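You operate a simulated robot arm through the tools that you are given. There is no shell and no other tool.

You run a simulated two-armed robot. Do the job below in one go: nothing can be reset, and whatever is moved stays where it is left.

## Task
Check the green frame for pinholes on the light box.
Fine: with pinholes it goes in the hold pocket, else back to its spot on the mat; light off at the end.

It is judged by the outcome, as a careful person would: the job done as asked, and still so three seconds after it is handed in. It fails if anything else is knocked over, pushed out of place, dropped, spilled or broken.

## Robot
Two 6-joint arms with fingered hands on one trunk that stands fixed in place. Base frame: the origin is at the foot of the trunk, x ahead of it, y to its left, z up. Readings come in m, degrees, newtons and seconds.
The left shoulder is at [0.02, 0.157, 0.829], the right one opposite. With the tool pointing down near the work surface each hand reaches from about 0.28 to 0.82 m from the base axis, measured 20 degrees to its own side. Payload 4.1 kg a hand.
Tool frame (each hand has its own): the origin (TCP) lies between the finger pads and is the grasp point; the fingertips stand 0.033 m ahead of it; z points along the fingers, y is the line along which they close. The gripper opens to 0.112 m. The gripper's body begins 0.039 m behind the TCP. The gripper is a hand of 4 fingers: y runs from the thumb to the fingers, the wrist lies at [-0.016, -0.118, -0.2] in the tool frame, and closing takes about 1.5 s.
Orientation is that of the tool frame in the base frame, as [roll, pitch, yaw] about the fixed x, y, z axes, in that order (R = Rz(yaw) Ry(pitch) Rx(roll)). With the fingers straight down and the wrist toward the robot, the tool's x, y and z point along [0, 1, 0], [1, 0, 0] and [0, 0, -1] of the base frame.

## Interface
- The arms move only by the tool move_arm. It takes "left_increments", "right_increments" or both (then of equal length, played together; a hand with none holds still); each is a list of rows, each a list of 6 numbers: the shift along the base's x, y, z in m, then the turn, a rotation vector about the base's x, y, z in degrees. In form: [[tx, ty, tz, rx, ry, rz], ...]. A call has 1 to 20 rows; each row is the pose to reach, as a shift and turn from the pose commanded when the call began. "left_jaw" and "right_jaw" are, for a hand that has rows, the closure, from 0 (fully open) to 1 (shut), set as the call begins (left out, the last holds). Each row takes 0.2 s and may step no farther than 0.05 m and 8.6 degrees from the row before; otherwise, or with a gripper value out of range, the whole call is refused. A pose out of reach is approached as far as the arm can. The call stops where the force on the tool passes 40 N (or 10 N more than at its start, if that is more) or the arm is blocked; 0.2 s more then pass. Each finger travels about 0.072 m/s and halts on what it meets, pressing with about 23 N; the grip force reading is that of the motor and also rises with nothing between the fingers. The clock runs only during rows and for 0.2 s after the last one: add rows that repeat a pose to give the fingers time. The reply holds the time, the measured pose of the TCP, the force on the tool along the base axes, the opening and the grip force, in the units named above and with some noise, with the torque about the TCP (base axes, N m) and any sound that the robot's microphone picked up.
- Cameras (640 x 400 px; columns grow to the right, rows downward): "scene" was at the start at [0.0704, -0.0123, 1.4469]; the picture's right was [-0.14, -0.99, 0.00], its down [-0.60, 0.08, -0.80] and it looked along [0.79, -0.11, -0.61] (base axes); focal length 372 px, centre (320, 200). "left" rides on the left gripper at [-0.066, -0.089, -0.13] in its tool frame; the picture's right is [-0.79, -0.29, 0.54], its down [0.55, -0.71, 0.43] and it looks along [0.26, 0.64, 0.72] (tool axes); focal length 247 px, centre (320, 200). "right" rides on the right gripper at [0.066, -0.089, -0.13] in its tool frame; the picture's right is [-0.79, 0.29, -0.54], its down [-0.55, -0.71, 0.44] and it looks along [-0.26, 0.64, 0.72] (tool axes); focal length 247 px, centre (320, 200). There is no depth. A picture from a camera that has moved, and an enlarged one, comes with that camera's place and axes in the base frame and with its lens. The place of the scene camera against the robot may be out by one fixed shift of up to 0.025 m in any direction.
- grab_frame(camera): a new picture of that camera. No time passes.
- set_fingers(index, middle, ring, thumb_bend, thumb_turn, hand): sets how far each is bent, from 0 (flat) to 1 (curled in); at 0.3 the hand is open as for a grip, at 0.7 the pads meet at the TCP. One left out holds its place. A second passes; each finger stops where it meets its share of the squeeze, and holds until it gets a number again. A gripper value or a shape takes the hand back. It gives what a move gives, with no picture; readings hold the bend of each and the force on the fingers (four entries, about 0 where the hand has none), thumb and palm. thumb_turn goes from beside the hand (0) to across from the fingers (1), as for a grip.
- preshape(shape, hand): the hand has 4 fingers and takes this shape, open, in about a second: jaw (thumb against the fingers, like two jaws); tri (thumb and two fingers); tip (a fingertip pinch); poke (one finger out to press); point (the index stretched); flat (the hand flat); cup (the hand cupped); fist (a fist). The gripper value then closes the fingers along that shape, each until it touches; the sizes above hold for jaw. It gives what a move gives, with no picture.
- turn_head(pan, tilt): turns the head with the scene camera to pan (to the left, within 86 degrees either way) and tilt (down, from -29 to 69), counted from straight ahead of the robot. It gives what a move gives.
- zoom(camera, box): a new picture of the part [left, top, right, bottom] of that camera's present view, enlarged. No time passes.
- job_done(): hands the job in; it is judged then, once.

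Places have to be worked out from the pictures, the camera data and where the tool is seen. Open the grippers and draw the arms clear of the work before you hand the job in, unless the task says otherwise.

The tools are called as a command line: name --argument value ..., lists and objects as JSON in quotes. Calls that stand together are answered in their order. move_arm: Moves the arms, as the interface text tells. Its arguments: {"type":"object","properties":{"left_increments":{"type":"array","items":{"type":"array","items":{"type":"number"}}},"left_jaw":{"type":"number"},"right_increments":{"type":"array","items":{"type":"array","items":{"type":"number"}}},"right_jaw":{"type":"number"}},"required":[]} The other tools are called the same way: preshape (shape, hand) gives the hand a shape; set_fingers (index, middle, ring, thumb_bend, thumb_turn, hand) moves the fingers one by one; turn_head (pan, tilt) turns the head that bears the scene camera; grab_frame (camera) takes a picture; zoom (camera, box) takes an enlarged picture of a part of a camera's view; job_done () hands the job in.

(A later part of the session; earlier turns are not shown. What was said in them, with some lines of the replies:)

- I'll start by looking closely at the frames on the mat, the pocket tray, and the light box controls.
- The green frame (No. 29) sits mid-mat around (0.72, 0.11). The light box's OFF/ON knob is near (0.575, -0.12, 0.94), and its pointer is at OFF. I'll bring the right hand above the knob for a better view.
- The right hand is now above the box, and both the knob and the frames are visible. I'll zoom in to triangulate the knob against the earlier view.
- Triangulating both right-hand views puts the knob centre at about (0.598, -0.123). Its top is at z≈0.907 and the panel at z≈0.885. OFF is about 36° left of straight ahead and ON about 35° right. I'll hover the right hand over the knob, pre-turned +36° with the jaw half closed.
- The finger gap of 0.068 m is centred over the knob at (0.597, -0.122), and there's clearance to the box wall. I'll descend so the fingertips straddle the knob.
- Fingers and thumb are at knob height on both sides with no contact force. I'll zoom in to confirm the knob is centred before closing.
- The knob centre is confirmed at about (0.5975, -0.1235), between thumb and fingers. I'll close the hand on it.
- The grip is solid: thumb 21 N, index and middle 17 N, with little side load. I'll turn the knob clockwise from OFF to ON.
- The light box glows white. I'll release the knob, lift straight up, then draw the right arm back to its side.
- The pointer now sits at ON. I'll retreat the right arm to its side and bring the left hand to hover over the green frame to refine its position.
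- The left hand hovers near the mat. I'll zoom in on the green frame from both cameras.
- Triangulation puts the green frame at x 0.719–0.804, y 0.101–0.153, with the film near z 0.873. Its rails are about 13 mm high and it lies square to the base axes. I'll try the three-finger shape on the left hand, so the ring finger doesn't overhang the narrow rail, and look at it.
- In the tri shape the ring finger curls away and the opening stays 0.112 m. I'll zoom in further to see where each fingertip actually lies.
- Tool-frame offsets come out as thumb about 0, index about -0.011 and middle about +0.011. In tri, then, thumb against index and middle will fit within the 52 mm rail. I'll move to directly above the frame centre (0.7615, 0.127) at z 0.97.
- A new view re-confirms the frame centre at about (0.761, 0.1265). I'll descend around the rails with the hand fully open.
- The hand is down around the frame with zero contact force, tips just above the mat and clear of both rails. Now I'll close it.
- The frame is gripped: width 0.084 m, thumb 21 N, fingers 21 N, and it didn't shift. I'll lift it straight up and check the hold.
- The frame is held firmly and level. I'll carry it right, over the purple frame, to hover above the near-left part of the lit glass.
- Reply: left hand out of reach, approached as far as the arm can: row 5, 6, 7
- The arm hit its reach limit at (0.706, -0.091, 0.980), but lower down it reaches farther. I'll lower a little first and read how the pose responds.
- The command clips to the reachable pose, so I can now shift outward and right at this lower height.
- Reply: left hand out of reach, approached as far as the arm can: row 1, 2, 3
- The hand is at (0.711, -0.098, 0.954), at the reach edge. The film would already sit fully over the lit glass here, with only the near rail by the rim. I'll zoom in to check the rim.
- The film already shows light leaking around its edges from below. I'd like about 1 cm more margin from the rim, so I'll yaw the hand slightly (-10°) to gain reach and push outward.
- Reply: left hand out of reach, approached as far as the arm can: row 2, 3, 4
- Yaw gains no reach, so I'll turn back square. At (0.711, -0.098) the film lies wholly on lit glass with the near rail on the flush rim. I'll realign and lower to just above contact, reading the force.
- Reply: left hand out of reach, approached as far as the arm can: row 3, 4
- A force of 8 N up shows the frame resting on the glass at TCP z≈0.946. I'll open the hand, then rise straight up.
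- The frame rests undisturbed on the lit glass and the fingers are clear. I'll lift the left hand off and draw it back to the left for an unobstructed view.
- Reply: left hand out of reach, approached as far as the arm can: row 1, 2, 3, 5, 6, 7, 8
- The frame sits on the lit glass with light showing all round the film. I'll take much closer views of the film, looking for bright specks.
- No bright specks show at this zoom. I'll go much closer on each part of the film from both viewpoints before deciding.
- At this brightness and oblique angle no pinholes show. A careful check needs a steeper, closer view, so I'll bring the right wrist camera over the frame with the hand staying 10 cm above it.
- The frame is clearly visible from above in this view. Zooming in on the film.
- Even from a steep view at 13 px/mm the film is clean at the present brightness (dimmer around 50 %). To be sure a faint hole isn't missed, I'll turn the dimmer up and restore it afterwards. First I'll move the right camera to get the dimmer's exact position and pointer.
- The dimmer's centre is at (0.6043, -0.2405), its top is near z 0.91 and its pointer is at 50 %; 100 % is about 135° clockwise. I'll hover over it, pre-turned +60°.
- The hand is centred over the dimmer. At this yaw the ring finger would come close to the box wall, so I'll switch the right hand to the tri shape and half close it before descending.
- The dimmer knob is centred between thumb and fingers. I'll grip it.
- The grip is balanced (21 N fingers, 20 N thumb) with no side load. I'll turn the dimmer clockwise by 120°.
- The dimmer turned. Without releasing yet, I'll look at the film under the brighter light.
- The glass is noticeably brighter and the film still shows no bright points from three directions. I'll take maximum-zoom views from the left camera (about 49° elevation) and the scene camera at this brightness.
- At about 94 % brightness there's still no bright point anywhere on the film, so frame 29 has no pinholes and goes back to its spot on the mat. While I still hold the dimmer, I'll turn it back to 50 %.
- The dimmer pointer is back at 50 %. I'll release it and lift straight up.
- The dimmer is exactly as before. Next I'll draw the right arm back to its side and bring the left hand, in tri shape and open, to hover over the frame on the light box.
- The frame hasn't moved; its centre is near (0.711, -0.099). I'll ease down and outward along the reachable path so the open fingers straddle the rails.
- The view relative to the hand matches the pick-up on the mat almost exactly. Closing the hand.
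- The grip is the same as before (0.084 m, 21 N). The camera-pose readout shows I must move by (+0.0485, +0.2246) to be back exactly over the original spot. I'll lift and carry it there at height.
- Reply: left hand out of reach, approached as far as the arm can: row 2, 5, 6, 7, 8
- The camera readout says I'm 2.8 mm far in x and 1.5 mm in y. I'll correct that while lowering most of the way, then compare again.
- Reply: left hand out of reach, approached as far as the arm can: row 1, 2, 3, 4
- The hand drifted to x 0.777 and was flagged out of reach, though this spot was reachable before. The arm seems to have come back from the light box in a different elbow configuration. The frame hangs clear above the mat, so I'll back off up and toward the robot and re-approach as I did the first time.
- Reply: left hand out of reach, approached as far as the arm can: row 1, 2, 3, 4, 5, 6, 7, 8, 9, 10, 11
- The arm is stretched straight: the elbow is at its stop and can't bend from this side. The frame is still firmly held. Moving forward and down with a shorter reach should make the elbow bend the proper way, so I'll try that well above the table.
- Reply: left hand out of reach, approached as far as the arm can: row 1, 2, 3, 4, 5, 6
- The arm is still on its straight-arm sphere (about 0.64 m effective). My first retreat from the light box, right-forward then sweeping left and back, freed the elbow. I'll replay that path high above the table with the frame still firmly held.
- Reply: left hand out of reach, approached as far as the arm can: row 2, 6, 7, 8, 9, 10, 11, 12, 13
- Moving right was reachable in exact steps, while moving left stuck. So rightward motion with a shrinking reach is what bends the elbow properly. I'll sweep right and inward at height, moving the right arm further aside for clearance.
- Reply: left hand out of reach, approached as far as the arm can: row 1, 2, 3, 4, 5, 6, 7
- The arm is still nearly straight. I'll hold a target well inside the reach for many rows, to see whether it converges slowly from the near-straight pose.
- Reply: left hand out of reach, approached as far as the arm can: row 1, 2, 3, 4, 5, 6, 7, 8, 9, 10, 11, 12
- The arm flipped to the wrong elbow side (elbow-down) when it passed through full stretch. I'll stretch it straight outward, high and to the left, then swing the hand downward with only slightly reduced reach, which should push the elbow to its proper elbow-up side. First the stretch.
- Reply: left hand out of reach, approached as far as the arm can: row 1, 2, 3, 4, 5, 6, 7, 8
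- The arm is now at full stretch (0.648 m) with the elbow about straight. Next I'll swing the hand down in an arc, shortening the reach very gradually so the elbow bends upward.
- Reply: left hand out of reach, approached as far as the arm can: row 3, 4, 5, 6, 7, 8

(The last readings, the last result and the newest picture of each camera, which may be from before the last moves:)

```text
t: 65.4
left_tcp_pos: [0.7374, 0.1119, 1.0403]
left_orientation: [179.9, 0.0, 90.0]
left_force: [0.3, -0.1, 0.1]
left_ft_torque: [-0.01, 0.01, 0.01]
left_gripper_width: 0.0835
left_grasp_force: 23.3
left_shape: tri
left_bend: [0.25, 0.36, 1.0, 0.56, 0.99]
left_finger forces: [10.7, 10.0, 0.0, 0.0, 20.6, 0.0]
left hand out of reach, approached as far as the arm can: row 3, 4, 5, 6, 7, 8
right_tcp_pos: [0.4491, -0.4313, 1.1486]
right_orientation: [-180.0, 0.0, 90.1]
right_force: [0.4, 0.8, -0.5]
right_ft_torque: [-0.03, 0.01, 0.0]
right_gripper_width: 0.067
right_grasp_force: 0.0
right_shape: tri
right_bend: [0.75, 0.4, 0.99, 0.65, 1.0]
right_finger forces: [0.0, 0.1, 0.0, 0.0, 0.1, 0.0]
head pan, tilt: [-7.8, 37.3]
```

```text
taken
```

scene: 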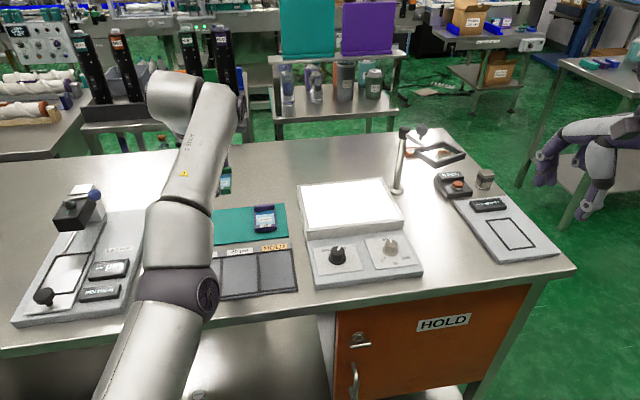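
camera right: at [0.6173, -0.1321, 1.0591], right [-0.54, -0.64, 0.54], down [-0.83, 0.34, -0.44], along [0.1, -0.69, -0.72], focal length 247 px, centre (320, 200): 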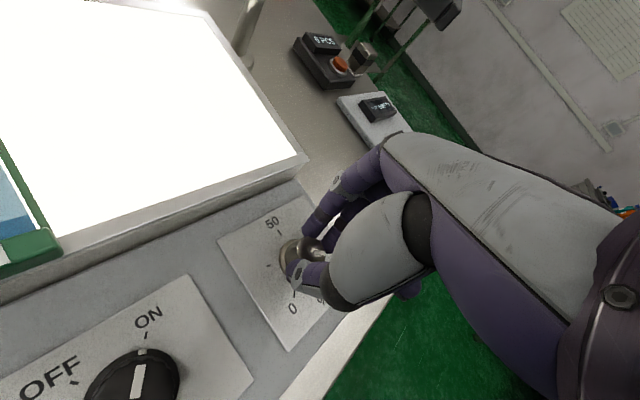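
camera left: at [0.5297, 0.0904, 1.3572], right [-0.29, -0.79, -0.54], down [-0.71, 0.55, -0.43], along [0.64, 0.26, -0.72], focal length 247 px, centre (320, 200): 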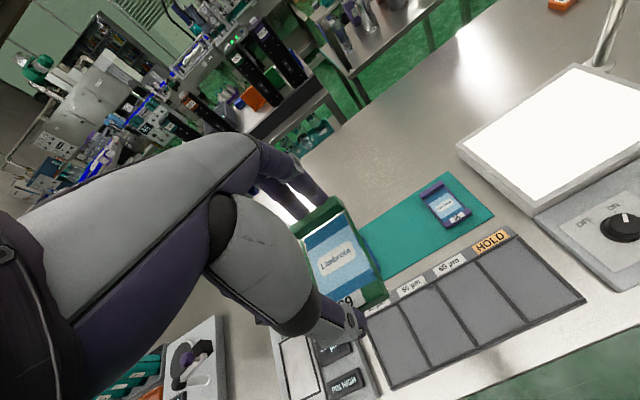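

Radii down to 0.643 solve but nothing shorter, so the elbow is still on the wrong side. Pitching the tool drives the elbow much more strongly than swinging. I'll first stretch straight again, higher up, and hold so the elbow settles at straight.

move_arm --left_increments '[[0, 0, 0.04, 0, 0, 0], [0, 0, 0.08, 0, 0, 0], [0, 0.001, 0.12, 0, 0, 0], [0, 0.002, 0.16, 0, 0, 0], [0, 0.003, 0.2, 0, 0, 0], [0, 0.003, 0.2, 0, 0, 0], [0, 0.003, 0.2, 0, 0, 0], [0, 0.003, 0.2, 0, 0, 0], [0, 0.003, 0.2, 0, 0, 0], [0, 0.003, 0.2, 0, 0, 0], [0, 0.003, 0.2, 0, 0, 0], [0, 0.003, 0.2, 0, 0, 0]]'

```text
t: 68.0
left_tcp_pos: [0.6634, 0.1242, 1.1824]
left_orientation: [179.9, 0.0, 90.0]
left_force: [-0.4, 0.6, -0.1]
left_ft_torque: [0.0, 0.02, 0.01]
left_gripper_width: 0.0832
left_grasp_force: 22.4
left_shape: tri
left_bend: [0.26, 0.36, 1.0, 0.56, 0.99]
left_finger forces: [10.6, 10.0, 0.0, 0.1, 20.6, 0.0]
left hand out of reach, approached as far as the arm can: row 1, 2, 3, 4, 5, 6, 7, 8, 9, 10, 11, 12
right_tcp_pos: [0.4503, -0.4324, 1.1483]
right_orientation: [180.0, -0.1, 90.0]
right_force: [0.3, -0.1, -0.2]
right_ft_torque: [0.01, -0.02, -0.05]
right_gripper_width: 0.0668
right_grasp_force: 0.1
right_shape: tri
right_bend: [0.75, 0.4, 0.99, 0.65, 1.0]
right_finger forces: [0.0, 0.0, 0.0, 0.0, 0.0, 0.1]
head pan, tilt: [-7.8, 37.3]
```

The arm is straight at 0.648 m. I'll pitch the tool +y about the wrist while shortening the reach slightly each row. The frame is well clear of everything at about 1.15 m height.

move_arm --left_increments '[[-0.0314, 0.0003, -0.0163, 0, 8, 0], [-0.066, 0.0007, -0.0296, 0, 16, 0], [-0.1042, 0.0014, -0.0404, 0, 24, 0], [-0.1461, 0.0025, -0.049, 0, 32, 0], [-0.1595, 0.004, -0.0593, 0, 32, 0], [-0.1754, 0.0057, -0.0714, 0, 32, 0], [-0.1952, 0.0079, -0.0865, 0, 32, 0], [-0.1952, 0.0079, -0.0865, 0, 32, 0]]'

grab_frame --camera "scene"

```text
t: 69.8
left_tcp_pos: [0.4695, 0.1332, 1.0937]
left_orientation: [-148.1, 0.0, 90.0]
left_force: [-0.1, 0.5, -0.6]
left_ft_torque: [0.0, -0.01, 0.01]
left_gripper_width: 0.0833
left_grasp_force: 23.3
left_shape: tri
left_bend: [0.26, 0.36, 1.0, 0.56, 0.99]
left_finger forces: [10.6, 10.1, 0.0, 0.0, 20.3, 0.1]
right_tcp_pos: [0.449, -0.4312, 1.1477]
right_orientation: [-180.0, 0.0, 90.1]
right_force: [0.0, -0.3, -1.1]
right_ft_torque: [-0.03, -0.02, 0.02]
right_gripper_width: 0.067
right_grasp_force: 0.1
right_shape: tri
right_bend: [0.75, 0.4, 0.99, 0.65, 1.0]
right_finger forces: [0.0, 0.0, 0.0, 0.0, 0.1, 0.0]
head pan, tilt: [-7.8, 37.3]
```

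```text
taken
```

scene: 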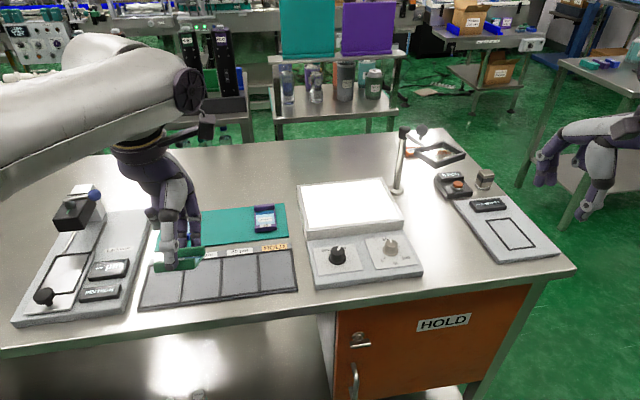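

The elbow is back in its proper elbow-up pose, with every row reached exactly and the frame still held firmly. I'll level the tool again about the wrist.

move_arm --left_increments '[[0.0324, 0, 0.0014, 0, -8, 0], [0.0642, 0, 0.0073, 0, -16, 0], [0.0949, 0, 0.0176, 0, -24, 0], [0.1239, 0, 0.0321, 0, -32, 0], [0.1239, 0, 0.0321, 0, -32, 0]]'

grab_frame --camera "left"

grab_frame --camera "scene"

```text
t: 71.0
left_tcp_pos: [0.5956, 0.1331, 1.1257]
left_orientation: [179.9, 0.0, 90.0]
left_force: [-0.1, -0.2, -0.2]
left_ft_torque: [0.04, 0.02, 0.0]
left_gripper_width: 0.0833
left_grasp_force: 22.6
left_shape: tri
left_bend: [0.26, 0.36, 1.0, 0.56, 0.99]
left_finger forces: [10.5, 9.9, 0.1, 0.0, 20.4, 0.1]
right_tcp_pos: [0.449, -0.4308, 1.1475]
right_orientation: [179.9, 0.0, 90.0]
right_force: [0.2, -0.3, -0.1]
right_ft_torque: [-0.01, -0.01, -0.02]
right_gripper_width: 0.067
right_grasp_force: 0.1
right_shape: tri
right_bend: [0.75, 0.4, 0.99, 0.65, 1.0]
right_finger forces: [0.1, 0.0, 0.0, 0.1, 0.0, 0.0]
head pan, tilt: [-7.8, 37.3]
```

```text
taken
camera left: at [0.5044, 0.0688, 1.2565], right [-0.29, -0.79, -0.54], down [-0.71, 0.55, -0.44], along [0.64, 0.26, -0.72], focal length 247 px, centre (320, 200)
```

left: 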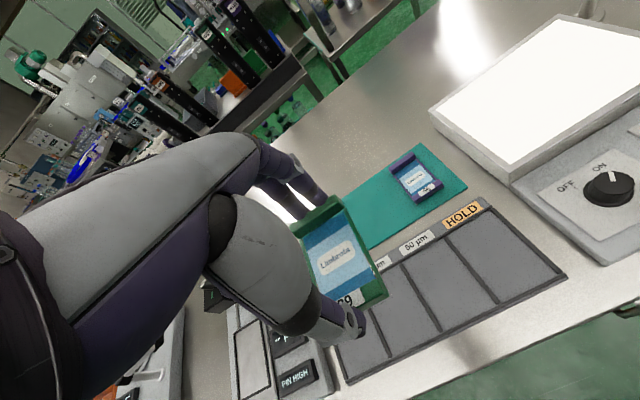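

```text
taken
```

scene: 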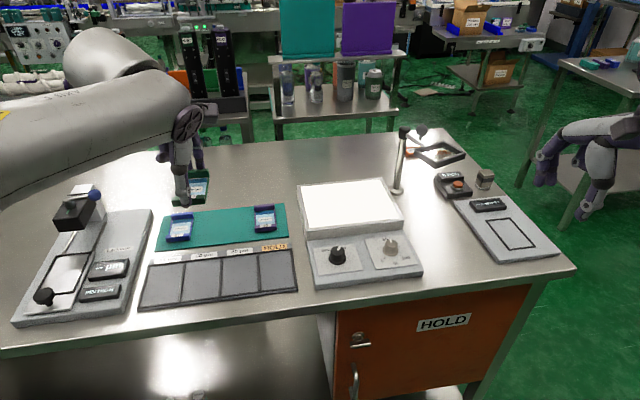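

Both arms are in normal configurations, and the blue and purple frames are undisturbed. I'll re-approach the original spot, keeping inside the reach sphere and stopping just above the mat.

move_arm --left_increments '[[0.03, -0.001, -0.03, 0, 0, 0], [0.06, -0.002, -0.06, 0, 0, 0], [0.085, -0.003, -0.085, 0, 0, 0], [0.11, -0.004, -0.11, 0, 0, 0], [0.13, -0.005, -0.135, 0, 0, 0], [0.148, -0.006, -0.16, 0, 0, 0], [0.16, -0.007, -0.18, 0, 0, 0], [0.1664, -0.0074, -0.19, 0, 0, 0], [0.1664, -0.0074, -0.195, 0, 0, 0], [0.1664, -0.0074, -0.195, 0, 0, 0]]'

zoom --camera "left" --box '[220, 130, 540, 370]'

zoom --camera "scene" --box '[150, 140, 290, 250]'

```text
t: 73.2
left_tcp_pos: [0.7601, 0.1263, 0.9294]
left_orientation: [180.0, 0.0, 90.0]
left_force: [-0.2, -0.1, 0.1]
left_ft_torque: [0.01, -0.01, -0.03]
left_gripper_width: 0.0832
left_grasp_force: 22.7
left_shape: tri
left_bend: [0.26, 0.36, 1.0, 0.56, 0.99]
left_finger forces: [10.5, 9.9, 0.0, 0.0, 20.5, 0.0]
right_tcp_pos: [0.4496, -0.4313, 1.1485]
right_orientation: [-180.0, 0.0, 90.0]
right_force: [-0.2, -0.2, 0.6]
right_ft_torque: [0.0, 0.02, 0.0]
right_gripper_width: 0.067
right_grasp_force: 0.1
right_shape: tri
right_bend: [0.75, 0.4, 0.99, 0.65, 1.0]
right_finger forces: [0.0, 0.0, 0.0, 0.0, 0.0, 0.0]
head pan, tilt: [-7.8, 37.3]
```

```text
1.67 times, centred on (380, 250) of left
camera zoom: at [0.6698, 0.0614, 1.0609], right [-0.29, -0.79, -0.54], down [-0.71, 0.55, -0.44], along [0.64, 0.26, -0.72], focal length 412 px, centre (220, 117)
```

zoom: 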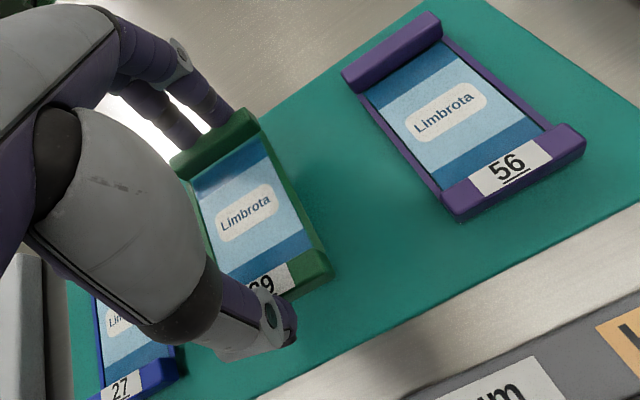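

```text
3.64 times, centred on (220, 195) of scene
camera zoom: at [0.0703, -0.0123, 1.4469], right [-0.14, -0.99, 0.0], down [-0.6, 0.08, -0.8], along [0.79, -0.11, -0.61], focal length 1353 px, centre (684, 218)
```

zoom: 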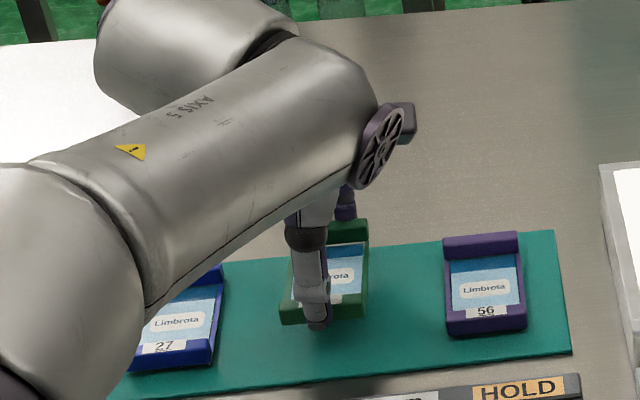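

The position is within 1 mm of the pick-up pose and the frame hasn't slipped in the hand. I'll lower to just before contact and read the force.

move_arm --left_increments '[[0.001, 0, -0.012, 0, 0, 0], [0.001, 0, -0.019, 0, 0, 0], [0.001, 0, -0.022, 0, 0, 0], [0.001, 0, -0.022, 0, 0, 0]]'

zoom --camera "left" --box '[220, 130, 540, 370]'

```text
t: 74.2
left_tcp_pos: [0.7622, 0.1256, 0.9081]
left_orientation: [-180.0, -0.1, 90.0]
left_force: [-0.9, 0.7, -0.4]
left_ft_torque: [0.01, -0.02, 0.02]
left_gripper_width: 0.0833
left_grasp_force: 23.4
left_shape: tri
left_bend: [0.26, 0.36, 1.0, 0.56, 0.99]
left_finger forces: [10.5, 9.9, 0.0, 0.1, 20.4, 0.0]
right_tcp_pos: [0.4494, -0.4321, 1.1484]
right_orientation: [180.0, 0.0, 90.0]
right_force: [-0.8, 0.2, 0.7]
right_ft_torque: [0.02, -0.01, -0.01]
right_gripper_width: 0.0666
right_grasp_force: 0.1
right_shape: tri
right_bend: [0.75, 0.4, 0.99, 0.65, 1.0]
right_finger forces: [0.1, 0.1, 0.0, 0.0, 0.0, 0.1]
head pan, tilt: [-7.8, 37.3]
```

```text
1.67 times, centred on (380, 250) of left
camera zoom: at [0.6713, 0.0619, 1.039], right [-0.29, -0.79, -0.54], down [-0.71, 0.55, -0.44], along [0.64, 0.26, -0.72], focal length 412 px, centre (220, 117)
```

zoom: 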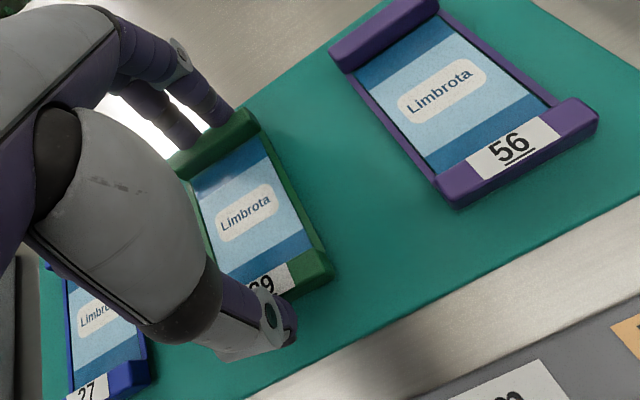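

Still no contact, and the view matches the pick-up view within about a millimetre. I'll lower the last 2–3 mm onto the mat.

move_arm --left_increments '[[-0.0005, -0.0005, -0.0015, 0, 0, 0], [-0.0005, -0.0005, -0.0025, 0, 0, 0], [-0.0005, -0.0005, -0.0025, 0, 0, 0]]'

```text
t: 75.0
left_tcp_pos: [0.7612, 0.1262, 0.9057]
left_orientation: [-180.0, 0.1, 90.1]
left_force: [-0.6, -0.2, -0.4]
left_ft_torque: [-0.01, -0.03, 0.0]
left_gripper_width: 0.0831
left_grasp_force: 23.3
left_shape: tri
left_bend: [0.26, 0.36, 1.0, 0.56, 0.99]
left_finger forces: [10.5, 9.9, 0.0, 0.0, 20.5, 0.0]
right_tcp_pos: [0.4486, -0.4317, 1.1485]
right_orientation: [179.9, 0.0, 90.0]
right_force: [-0.6, 0.2, -0.1]
right_ft_torque: [0.0, 0.0, -0.02]
right_gripper_width: 0.0671
right_grasp_force: 0.0
right_shape: tri
right_bend: [0.75, 0.4, 0.99, 0.65, 1.0]
right_finger forces: [0.1, 0.0, 0.0, 0.1, 0.0, 0.0]
head pan, tilt: [-7.8, 37.3]
```

No contact force yet, so I'll lower in 1 mm steps.

move_arm --left_increments '[[0, 0, -0.001, 0, 0, 0], [0, 0, -0.001, 0, 0, 0]]'

move_arm --left_increments '[[0, 0, -0.001, 0, 0, 0], [0, 0, -0.001, 0, 0, 0]]'

```text
t: 75.6
left_tcp_pos: [0.7596, 0.1261, 0.906]
left_orientation: [179.9, 0.0, 90.0]
left_force: [-0.3, 0.7, 2.3]
left_ft_torque: [0.02, 0.03, 0.0]
left_gripper_width: 0.0833
left_grasp_force: 23.1
left_shape: tri
left_bend: [0.26, 0.36, 1.0, 0.56, 0.99]
left_finger forces: [10.4, 10.0, 0.1, 0.0, 20.6, 0.0]
right_tcp_pos: [0.4508, -0.4319, 1.1481]
right_orientation: [-179.9, 0.0, 89.9]
right_force: [-0.2, -0.5, 0.1]
right_ft_torque: [-0.02, 0.03, 0.03]
right_gripper_width: 0.067
right_grasp_force: 0.1
right_shape: tri
right_bend: [0.75, 0.4, 0.99, 0.65, 1.0]
right_finger forces: [0.0, 0.0, 0.0, 0.0, 0.0, 0.0]
head pan, tilt: [-7.8, 37.3]
```

```text
t: 76.2
left_tcp_pos: [0.7617, 0.1258, 0.9053]
left_orientation: [179.8, 0.1, 89.9]
left_force: [0.1, 0.2, 8.1]
left_ft_torque: [-0.05, 0.03, 0.0]
left_gripper_width: 0.0831
left_grasp_force: 23.1
left_shape: tri
left_bend: [0.25, 0.36, 1.0, 0.56, 0.99]
left_finger forces: [10.7, 10.4, 0.1, 0.1, 21.3, 0.0]
right_tcp_pos: [0.4496, -0.4316, 1.1479]
right_orientation: [-179.9, 0.0, 90.0]
right_force: [0.4, 0.4, -0.6]
right_ft_torque: [0.03, 0.0, 0.02]
right_gripper_width: 0.0671
right_grasp_force: 0.1
right_shape: tri
right_bend: [0.75, 0.4, 0.99, 0.65, 1.0]
right_finger forces: [0.0, 0.1, 0.1, 0.0, 0.1, 0.0]
head pan, tilt: [-7.8, 37.3]
```

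Contact at 8 N: the frame is down on the mat. I'll relieve 1 mm, open the hand and check the placement.

move_arm --left_increments '[[0, 0, 0.001, 0, 0, 0], [0, 0, 0.001, 0, 0, 0], [0, 0, 0.001, 0, 0, 0], [0, 0, 0.001, 0, 0, 0], [0, 0, 0.001, 0, 0, 0]]' --left_jaw 0.0

zoom --camera "left" --box '[220, 130, 540, 370]'

zoom --camera "scene" --box '[150, 140, 290, 250]'

```text
t: 77.4
left_tcp_pos: [0.7609, 0.1249, 0.9046]
left_orientation: [180.0, 0.0, 90.0]
left_force: [-1.0, -0.6, -0.6]
left_ft_torque: [0.0, -0.04, -0.01]
left_gripper_width: 0.1117
left_grasp_force: 0.1
left_shape: tri
left_bend: [0.3, 0.3, 0.99, 0.3, 0.98]
left_finger forces: [0.0, 0.1, 0.0, 0.0, 0.1, 0.0]
right_tcp_pos: [0.4497, -0.4322, 1.1491]
right_orientation: [180.0, 0.1, 90.1]
right_force: [-0.1, 0.2, -0.7]
right_ft_torque: [0.02, 0.02, 0.01]
right_gripper_width: 0.0671
right_grasp_force: 0.1
right_shape: tri
right_bend: [0.75, 0.4, 0.99, 0.65, 1.0]
right_finger forces: [0.0, 0.1, 0.0, 0.0, 0.1, 0.0]
head pan, tilt: [-7.8, 37.3]
```

```text
1.67 times, centred on (380, 250) of left
camera zoom: at [0.6705, 0.0612, 1.0356], right [-0.29, -0.79, -0.54], down [-0.71, 0.55, -0.44], along [0.64, 0.26, -0.72], focal length 412 px, centre (220, 117)
```

zoom: 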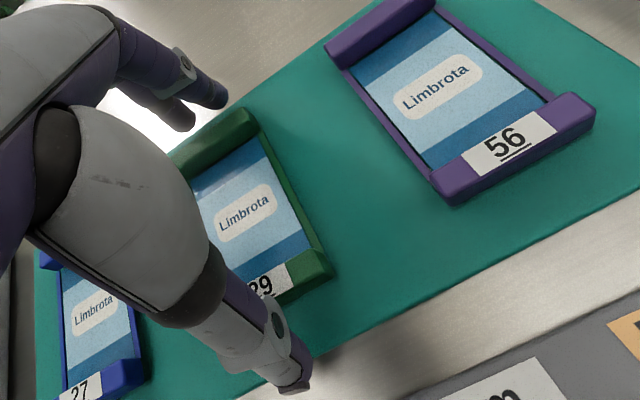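

```text
3.64 times, centred on (220, 195) of scene
camera zoom: at [0.0704, -0.0123, 1.4469], right [-0.14, -0.99, 0.0], down [-0.6, 0.08, -0.8], along [0.79, -0.11, -0.61], focal length 1353 px, centre (684, 218)
```

zoom: 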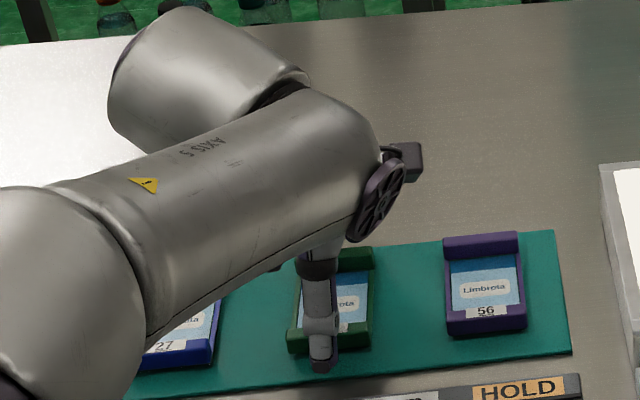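

The frame is back exactly where it was; the scene view matches the pre-pick picture. I'll lift the left hand clear and draw it back, staying inside the reach sphere.

move_arm --left_increments '[[0, 0, 0.02, 0, 0, 0], [-0.003, 0, 0.045, 0, 0, 0], [-0.025, 0.003, 0.08, 0, 0, 0], [-0.055, 0.008, 0.11, 0, 0, 0], [-0.09, 0.012, 0.14, 0, 0, 0], [-0.125, 0.016, 0.17, 0, 0, 0], [-0.16, 0.02, 0.2, 0, 0, 0], [-0.195, 0.025, 0.23, 0, 0, 0], [-0.23, 0.03, 0.26, 0, 0, 0], [-0.265, 0.033, 0.29, 0, 0, 0], [-0.3, 0.035, 0.315, 0, 0, 0], [-0.325, 0.035, 0.33, 0, 0, 0], [-0.325, 0.035, 0.33, 0, 0, 0]]'

grab_frame --camera "scene"

zoom --camera "scene" --box '[130, 190, 310, 310]'

zoom --camera "scene" --box '[150, 190, 310, 290]'

```text
t: 80.2
left_tcp_pos: [0.4364, 0.1609, 1.2365]
left_orientation: [180.0, 0.0, 90.0]
left_force: [0.3, -0.3, 0.2]
left_ft_torque: [0.0, 0.01, 0.01]
left_gripper_width: 0.1118
left_grasp_force: 0.0
left_shape: tri
left_bend: [0.3, 0.3, 0.99, 0.3, 0.98]
left_finger forces: [0.0, 0.1, 0.1, 0.0, 0.0, 0.1]
right_tcp_pos: [0.4498, -0.432, 1.1491]
right_orientation: [-179.9, 0.0, 90.0]
right_force: [0.1, -1.0, 0.7]
right_ft_torque: [-0.02, -0.01, -0.01]
right_gripper_width: 0.0669
right_grasp_force: 0.1
right_shape: tri
right_bend: [0.75, 0.4, 0.99, 0.65, 1.0]
right_finger forces: [0.1, 0.0, 0.0, 0.0, 0.0, 0.0]
head pan, tilt: [-7.8, 37.3]
```

```text
taken
```

scene: 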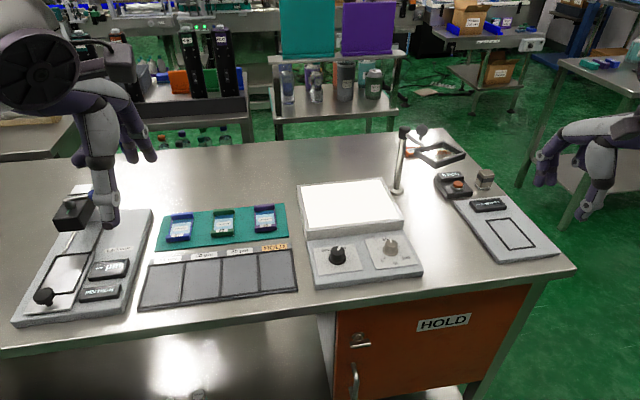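

```text
3.33 times, centred on (220, 250) of scene
camera zoom: at [0.0705, -0.0123, 1.4469], right [-0.14, -0.99, 0.0], down [-0.6, 0.08, -0.8], along [0.79, -0.11, -0.61], focal length 1240 px, centre (653, 33)
```

zoom: 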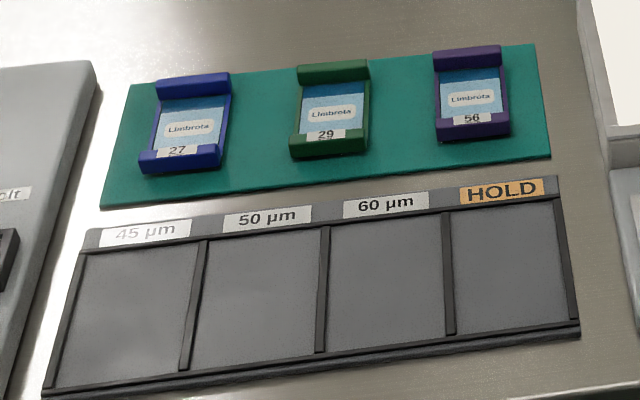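

```text
4.00 times, centred on (230, 240) of scene
camera zoom: at [0.0705, -0.0123, 1.4469], right [-0.14, -0.99, 0.0], down [-0.6, 0.08, -0.8], along [0.79, -0.11, -0.61], focal length 1488 px, centre (680, 40)
```

zoom: 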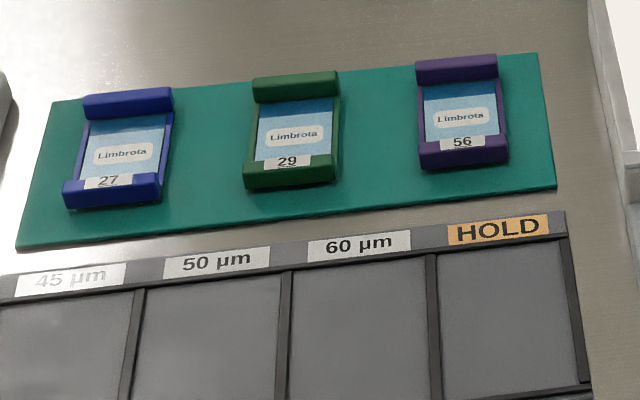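

Frame 29 is back on its spot with its neighbours undisturbed. Last job is the light: I'll bring the right hand (tri, half closed) over the OFF/ON knob, pre-turned -36°.

move_arm --right_increments '[[0.0165, 0.034, 0, 0, 0, -4], [0.033, 0.069, -0.005, 0, 0, -8], [0.0495, 0.103, -0.015, 0, 0, -12], [0.066, 0.137, -0.03, 0, 0, -16], [0.0825, 0.172, -0.05, 0, 0, -20], [0.099, 0.206, -0.07, 0, 0, -24], [0.1155, 0.24, -0.09, 0, 0, -28], [0.132, 0.275, -0.11, 0, 0, -32], [0.1485, 0.3085, -0.13, 0, 0, -36], [0.1485, 0.3085, -0.148, 0, 0, -36], [0.1485, 0.3085, -0.148, 0, 0, -36]]'

zoom --camera "right" --box '[200, 170, 400, 310]'

grab_frame --camera "right"

```text
t: 82.6
left_tcp_pos: [0.4354, 0.1602, 1.2355]
left_orientation: [179.9, 0.0, 90.0]
left_force: [-1.2, -0.4, -0.5]
left_ft_torque: [0.01, -0.02, 0.02]
left_gripper_width: 0.1118
left_grasp_force: 0.1
left_shape: tri
left_bend: [0.3, 0.3, 0.99, 0.3, 0.98]
left_finger forces: [0.0, 0.0, 0.0, 0.1, 0.0, 0.0]
right_tcp_pos: [0.5965, -0.1247, 1.0019]
right_orientation: [-180.0, -0.1, 54.0]
right_force: [-0.2, -0.5, 0.0]
right_ft_torque: [0.01, 0.02, 0.01]
right_gripper_width: 0.067
right_grasp_force: 0.1
right_shape: tri
right_bend: [0.75, 0.4, 0.99, 0.65, 1.0]
right_finger forces: [0.0, 0.0, 0.1, 0.1, 0.0, 0.1]
head pan, tilt: [-7.8, 37.3]
```

```text
2.86 times, centred on (300, 240) of right
camera zoom: at [0.5644, -0.0195, 1.1316], right [-0.23, -0.81, 0.54], down [-0.9, -0.03, -0.44], along [0.37, -0.59, -0.72], focal length 706 px, centre (377, 86)
```

zoom: 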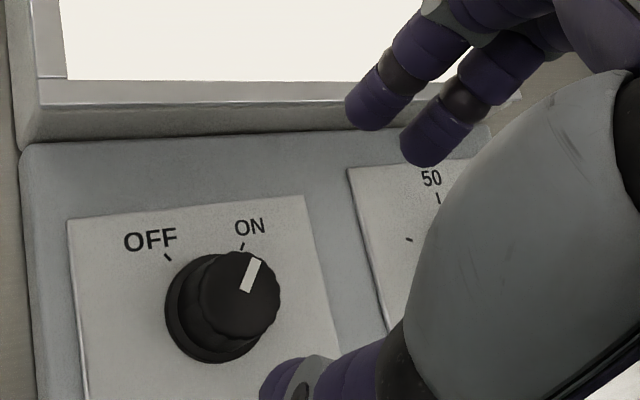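

```text
taken
camera right: at [0.5644, -0.0195, 1.1316], right [-0.23, -0.81, 0.54], down [-0.9, -0.03, -0.44], along [0.37, -0.59, -0.72], focal length 247 px, centre (320, 200)
```

right: 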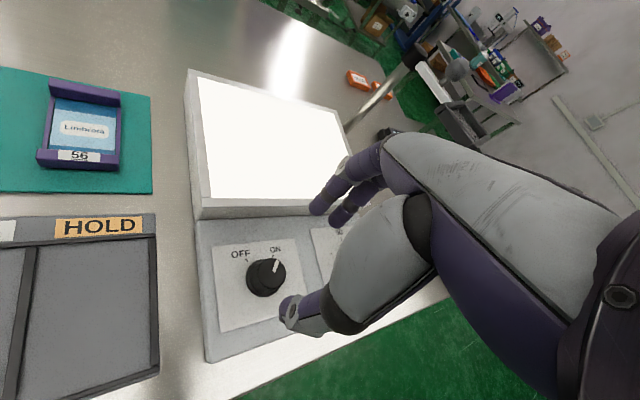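

The knob points at ON, with its centre about (0.599, -0.123). I'll descend around it.

move_arm --right_increments '[[0.001, 0.0008, -0.03, 0, 0, 0], [0.001, 0.0008, -0.055, 0, 0, 0], [0.001, 0.0008, -0.071, 0, 0, 0], [0.001, 0.0008, -0.071, 0, 0, 0]]'

zoom --camera "right" --box '[200, 170, 400, 310]'

```text
t: 83.6
left_tcp_pos: [0.436, 0.1587, 1.2359]
left_orientation: [179.9, 0.1, 90.0]
left_force: [-0.4, -0.1, 1.5]
left_ft_torque: [0.0, 0.0, 0.03]
left_gripper_width: 0.1119
left_grasp_force: 0.1
left_shape: tri
left_bend: [0.3, 0.3, 0.99, 0.3, 0.98]
left_finger forces: [0.1, 0.1, 0.0, 0.0, 0.0, 0.0]
right_tcp_pos: [0.5989, -0.1224, 0.9315]
right_orientation: [-180.0, -0.1, 53.9]
right_force: [-1.4, -0.4, -0.1]
right_ft_torque: [0.02, -0.01, 0.03]
right_gripper_width: 0.067
right_grasp_force: 0.0
right_shape: tri
right_bend: [0.75, 0.4, 0.99, 0.65, 1.0]
right_finger forces: [0.0, 0.1, 0.0, 0.0, 0.1, 0.0]
head pan, tilt: [-7.8, 37.3]
```

```text
2.86 times, centred on (300, 240) of right
camera zoom: at [0.5666, -0.0182, 1.0612], right [-0.23, -0.81, 0.54], down [-0.9, -0.03, -0.44], along [0.37, -0.59, -0.72], focal length 706 px, centre (377, 86)
```

zoom: 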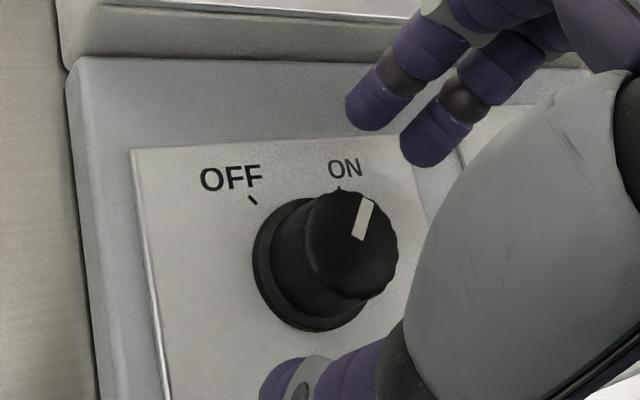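

The knob is centred between thumb and fingers with no contact. Gripping it now.

move_arm --right_increments '[[0, 0, -0.002, 0, 0, 0], [0, 0, -0.002, 0, 0, 0], [0, 0, -0.002, 0, 0, 0], [0, 0, -0.002, 0, 0, 0], [0, 0, -0.002, 0, 0, 0]]' --right_jaw 0.9

```text
t: 84.8
left_tcp_pos: [0.4374, 0.1601, 1.2363]
left_orientation: [179.8, 0.1, 90.1]
left_force: [-0.5, -0.1, 0.6]
left_ft_torque: [0.0, 0.02, -0.03]
left_gripper_width: 0.1117
left_grasp_force: 0.0
left_shape: tri
left_bend: [0.3, 0.3, 0.99, 0.3, 0.98]
left_finger forces: [0.0, 0.1, 0.0, 0.0, 0.0, 0.1]
right_tcp_pos: [0.5998, -0.1231, 0.9272]
right_orientation: [180.0, 0.0, 54.1]
right_force: [-1.4, 1.7, -0.7]
right_ft_torque: [0.07, 0.01, 0.05]
right_gripper_width: 0.0237
right_grasp_force: 23.4
right_shape: tri
right_bend: [0.75, 0.59, 1.0, 0.74, 1.0]
right_finger forces: [9.8, 9.8, 0.1, 0.1, 21.2, 0.1]
head pan, tilt: [-7.8, 37.3]
```

The grip is good. I'll turn the knob counter-clockwise 72° back to OFF.

move_arm --right_increments '[[0, 0, 0, 0, 0, 8], [0, 0, 0, 0, 0, 16], [0, 0, 0, 0, 0, 24], [0, 0, 0, 0, 0, 32], [0, 0, 0, 0, 0, 40], [0, 0, 0, 0, 0, 48], [0, 0, 0, 0, 0, 56], [0, 0, 0, 0, 0, 64], [0, 0, 0, 0, 0, 72], [0, 0, 0, 0, 0, 72]]'

zoom --camera "scene" --box '[290, 170, 450, 280]'

zoom --camera "right" --box '[200, 170, 400, 310]'

```text
t: 87.0
left_tcp_pos: [0.4364, 0.1584, 1.2354]
left_orientation: [179.9, -0.1, 90.0]
left_force: [0.4, 0.5, 0.4]
left_ft_torque: [-0.01, 0.0, 0.01]
left_gripper_width: 0.1117
left_grasp_force: 0.1
left_shape: tri
left_bend: [0.3, 0.3, 0.99, 0.3, 0.98]
left_finger forces: [0.1, 0.0, 0.0, 0.1, 0.0, 0.1]
right_tcp_pos: [0.5988, -0.1237, 0.9284]
right_orientation: [179.9, 0.0, 126.0]
right_force: [-1.6, -7.4, -1.6]
right_ft_torque: [-0.19, 0.06, -0.01]
right_gripper_width: 0.0235
right_grasp_force: 23.1
right_shape: tri
right_bend: [0.75, 0.6, 1.0, 0.74, 1.0]
right_finger forces: [8.4, 12.0, 0.0, 0.0, 24.2, 0.0]
head pan, tilt: [-7.8, 37.3]
```

```text
3.64 times, centred on (370, 225) of scene
camera zoom: at [0.0704, -0.0125, 1.4469], right [-0.14, -0.99, 0.0], down [-0.6, 0.08, -0.8], along [0.79, -0.11, -0.61], focal length 1353 px, centre (138, 109)
```

zoom: 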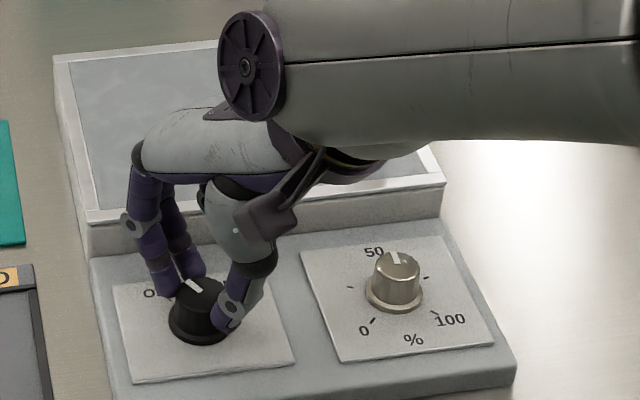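

```text
2.86 times, centred on (300, 240) of right
camera zoom: at [0.4892, -0.1228, 1.0585], right [0.7, -0.47, 0.54], down [-0.25, -0.86, -0.44], along [0.67, 0.17, -0.72], focal length 706 px, centre (377, 86)
```

zoom: 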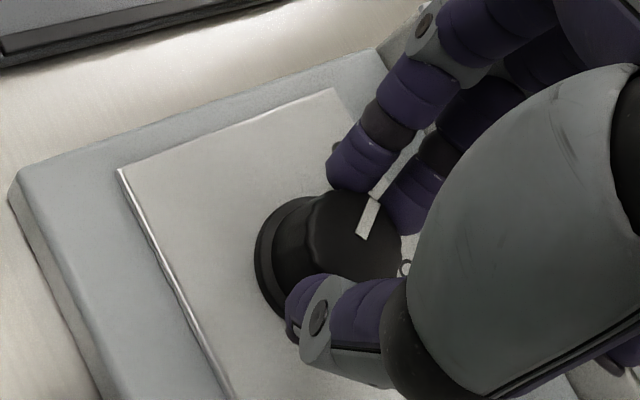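

The light is off and the pointer is back at OFF. I'll release the knob and lift straight up.

move_arm --right_increments '[[0, 0, 0, 0, 0, 0], [0, 0, 0, 0, 0, 0], [0, 0, 0, 0, 0, 0], [0, 0, 0, 0, 0, 0], [0, 0, 0.03, 0, 0, 0], [0, 0, 0.07, 0, 0, 0], [0, 0, 0.11, 0, 0, 0], [0, 0, 0.11, 0, 0, 0]]' --right_jaw 0.4

move_arm --right_increments '[[-0.015, -0.015, 0.02, 0, 0, -6], [-0.03, -0.03, 0.04, 0, 0, -12], [-0.045, -0.045, 0.06, 0, 0, -18], [-0.06, -0.06, 0.08, 0, 0, -24], [-0.075, -0.07, 0.1, 0, 0, -30], [-0.09, -0.08, 0.12, 0, 0, -36], [-0.1, -0.11, 0.13, 0, 0, -36], [-0.11, -0.14, 0.14, 0, 0, -36], [-0.12, -0.17, 0.14, 0, 0, -36], [-0.12, -0.17, 0.14, 0, 0, -36]]' --right_jaw 0.0

grab_frame --camera "scene"

zoom --camera "scene" --box '[290, 170, 450, 290]'

zoom --camera "scene" --box '[130, 190, 310, 310]'

```text
t: 88.8
left_tcp_pos: [0.4361, 0.1599, 1.2352]
left_orientation: [-180.0, 0.1, 90.0]
left_force: [0.2, 1.0, -0.5]
left_ft_torque: [0.01, 0.01, -0.01]
left_gripper_width: 0.1117
left_grasp_force: 0.0
left_shape: tri
left_bend: [0.3, 0.3, 0.99, 0.3, 0.98]
left_finger forces: [0.0, 0.0, 0.0, 0.0, 0.0, 0.1]
right_tcp_pos: [0.6009, -0.1225, 1.0372]
right_orientation: [-179.9, -0.1, 126.0]
right_force: [0.6, 0.4, -0.1]
right_ft_torque: [0.02, 0.0, 0.0]
right_gripper_width: 0.0668
right_grasp_force: 0.0
right_shape: tri
right_bend: [0.75, 0.4, 0.99, 0.66, 1.0]
right_finger forces: [0.0, 0.0, 0.0, 0.0, 0.0, 0.0]
head pan, tilt: [-7.8, 37.3]
```

```text
t: 91.0
left_tcp_pos: [0.4359, 0.1608, 1.2359]
left_orientation: [-180.0, 0.0, 90.0]
left_force: [-0.3, -0.7, -0.1]
left_ft_torque: [0.0, -0.02, -0.01]
left_gripper_width: 0.1119
left_grasp_force: 0.0
left_shape: tri
left_bend: [0.3, 0.3, 0.99, 0.3, 0.98]
left_finger forces: [0.0, 0.0, 0.0, 0.0, 0.0, 0.0]
right_tcp_pos: [0.48, -0.2928, 1.1783]
right_orientation: [-179.9, 0.0, 90.0]
right_force: [0.8, 0.1, -0.8]
right_ft_torque: [-0.02, -0.03, 0.01]
right_gripper_width: 0.1117
right_grasp_force: 0.1
right_shape: tri
right_bend: [0.3, 0.3, 0.99, 0.3, 0.98]
right_finger forces: [0.0, 0.0, 0.0, 0.0, 0.0, 0.0]
head pan, tilt: [-7.8, 37.3]
```

```text
taken
```

scene: 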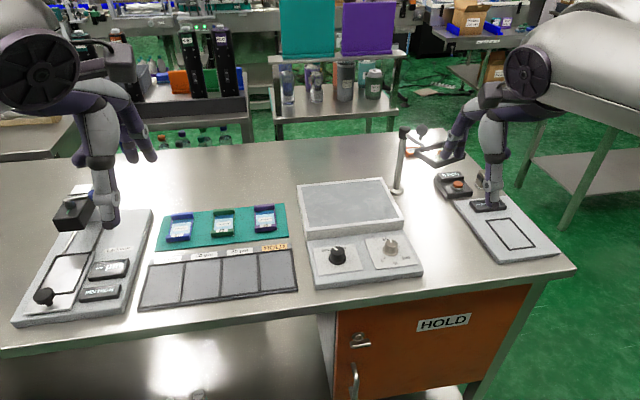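

```text
3.33 times, centred on (370, 230) of scene
camera zoom: at [0.0704, -0.0122, 1.4469], right [-0.14, -0.99, 0.0], down [-0.6, 0.08, -0.8], along [0.79, -0.11, -0.61], focal length 1240 px, centre (153, 100)
```

zoom: 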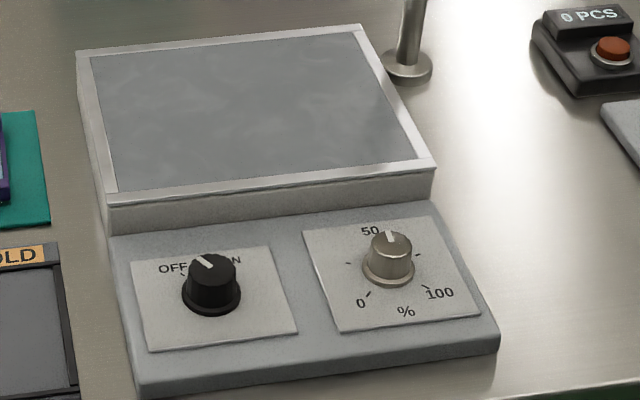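

```text
3.33 times, centred on (220, 250) of scene
camera zoom: at [0.0704, -0.0122, 1.4469], right [-0.14, -0.99, 0.0], down [-0.6, 0.08, -0.8], along [0.79, -0.11, -0.61], focal length 1240 px, centre (653, 33)
```

zoom: 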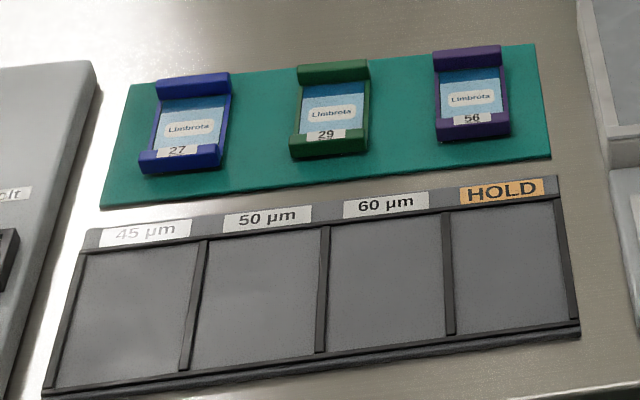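

The light is off with its knob at OFF, and the dimmer is back at 50 %. The pinhole-free green frame is on its mat spot, and nothing else has moved. Both hands are open and clear, so I'm handing the job in.

job_done

```text
The job is handed in.
```

I found no pinholes in the green frame (No. 29), so it went back to its spot on the mat. The light is off.

- **Check:** with the frame on the lit glass, no bright points showed on the film from any camera. I looked from steep and oblique angles at about 50 % brightness. I then turned the dimmer up to about 94 % and looked again, from oblique angles only.
- **Dimmer:** I turned it back to 50 % afterwards, where it was at the start.
- **Frame return:** on the way back to the mat, the left arm got stuck at full stretch. I freed it in the air with the frame still held firmly. The frame now sits within about a millimetre of its original position, judging by the before and after pictures.
- **Everything else:** the blue and purple frames, the tray and the other items look undisturbed. Both hands are open and clear of the work.
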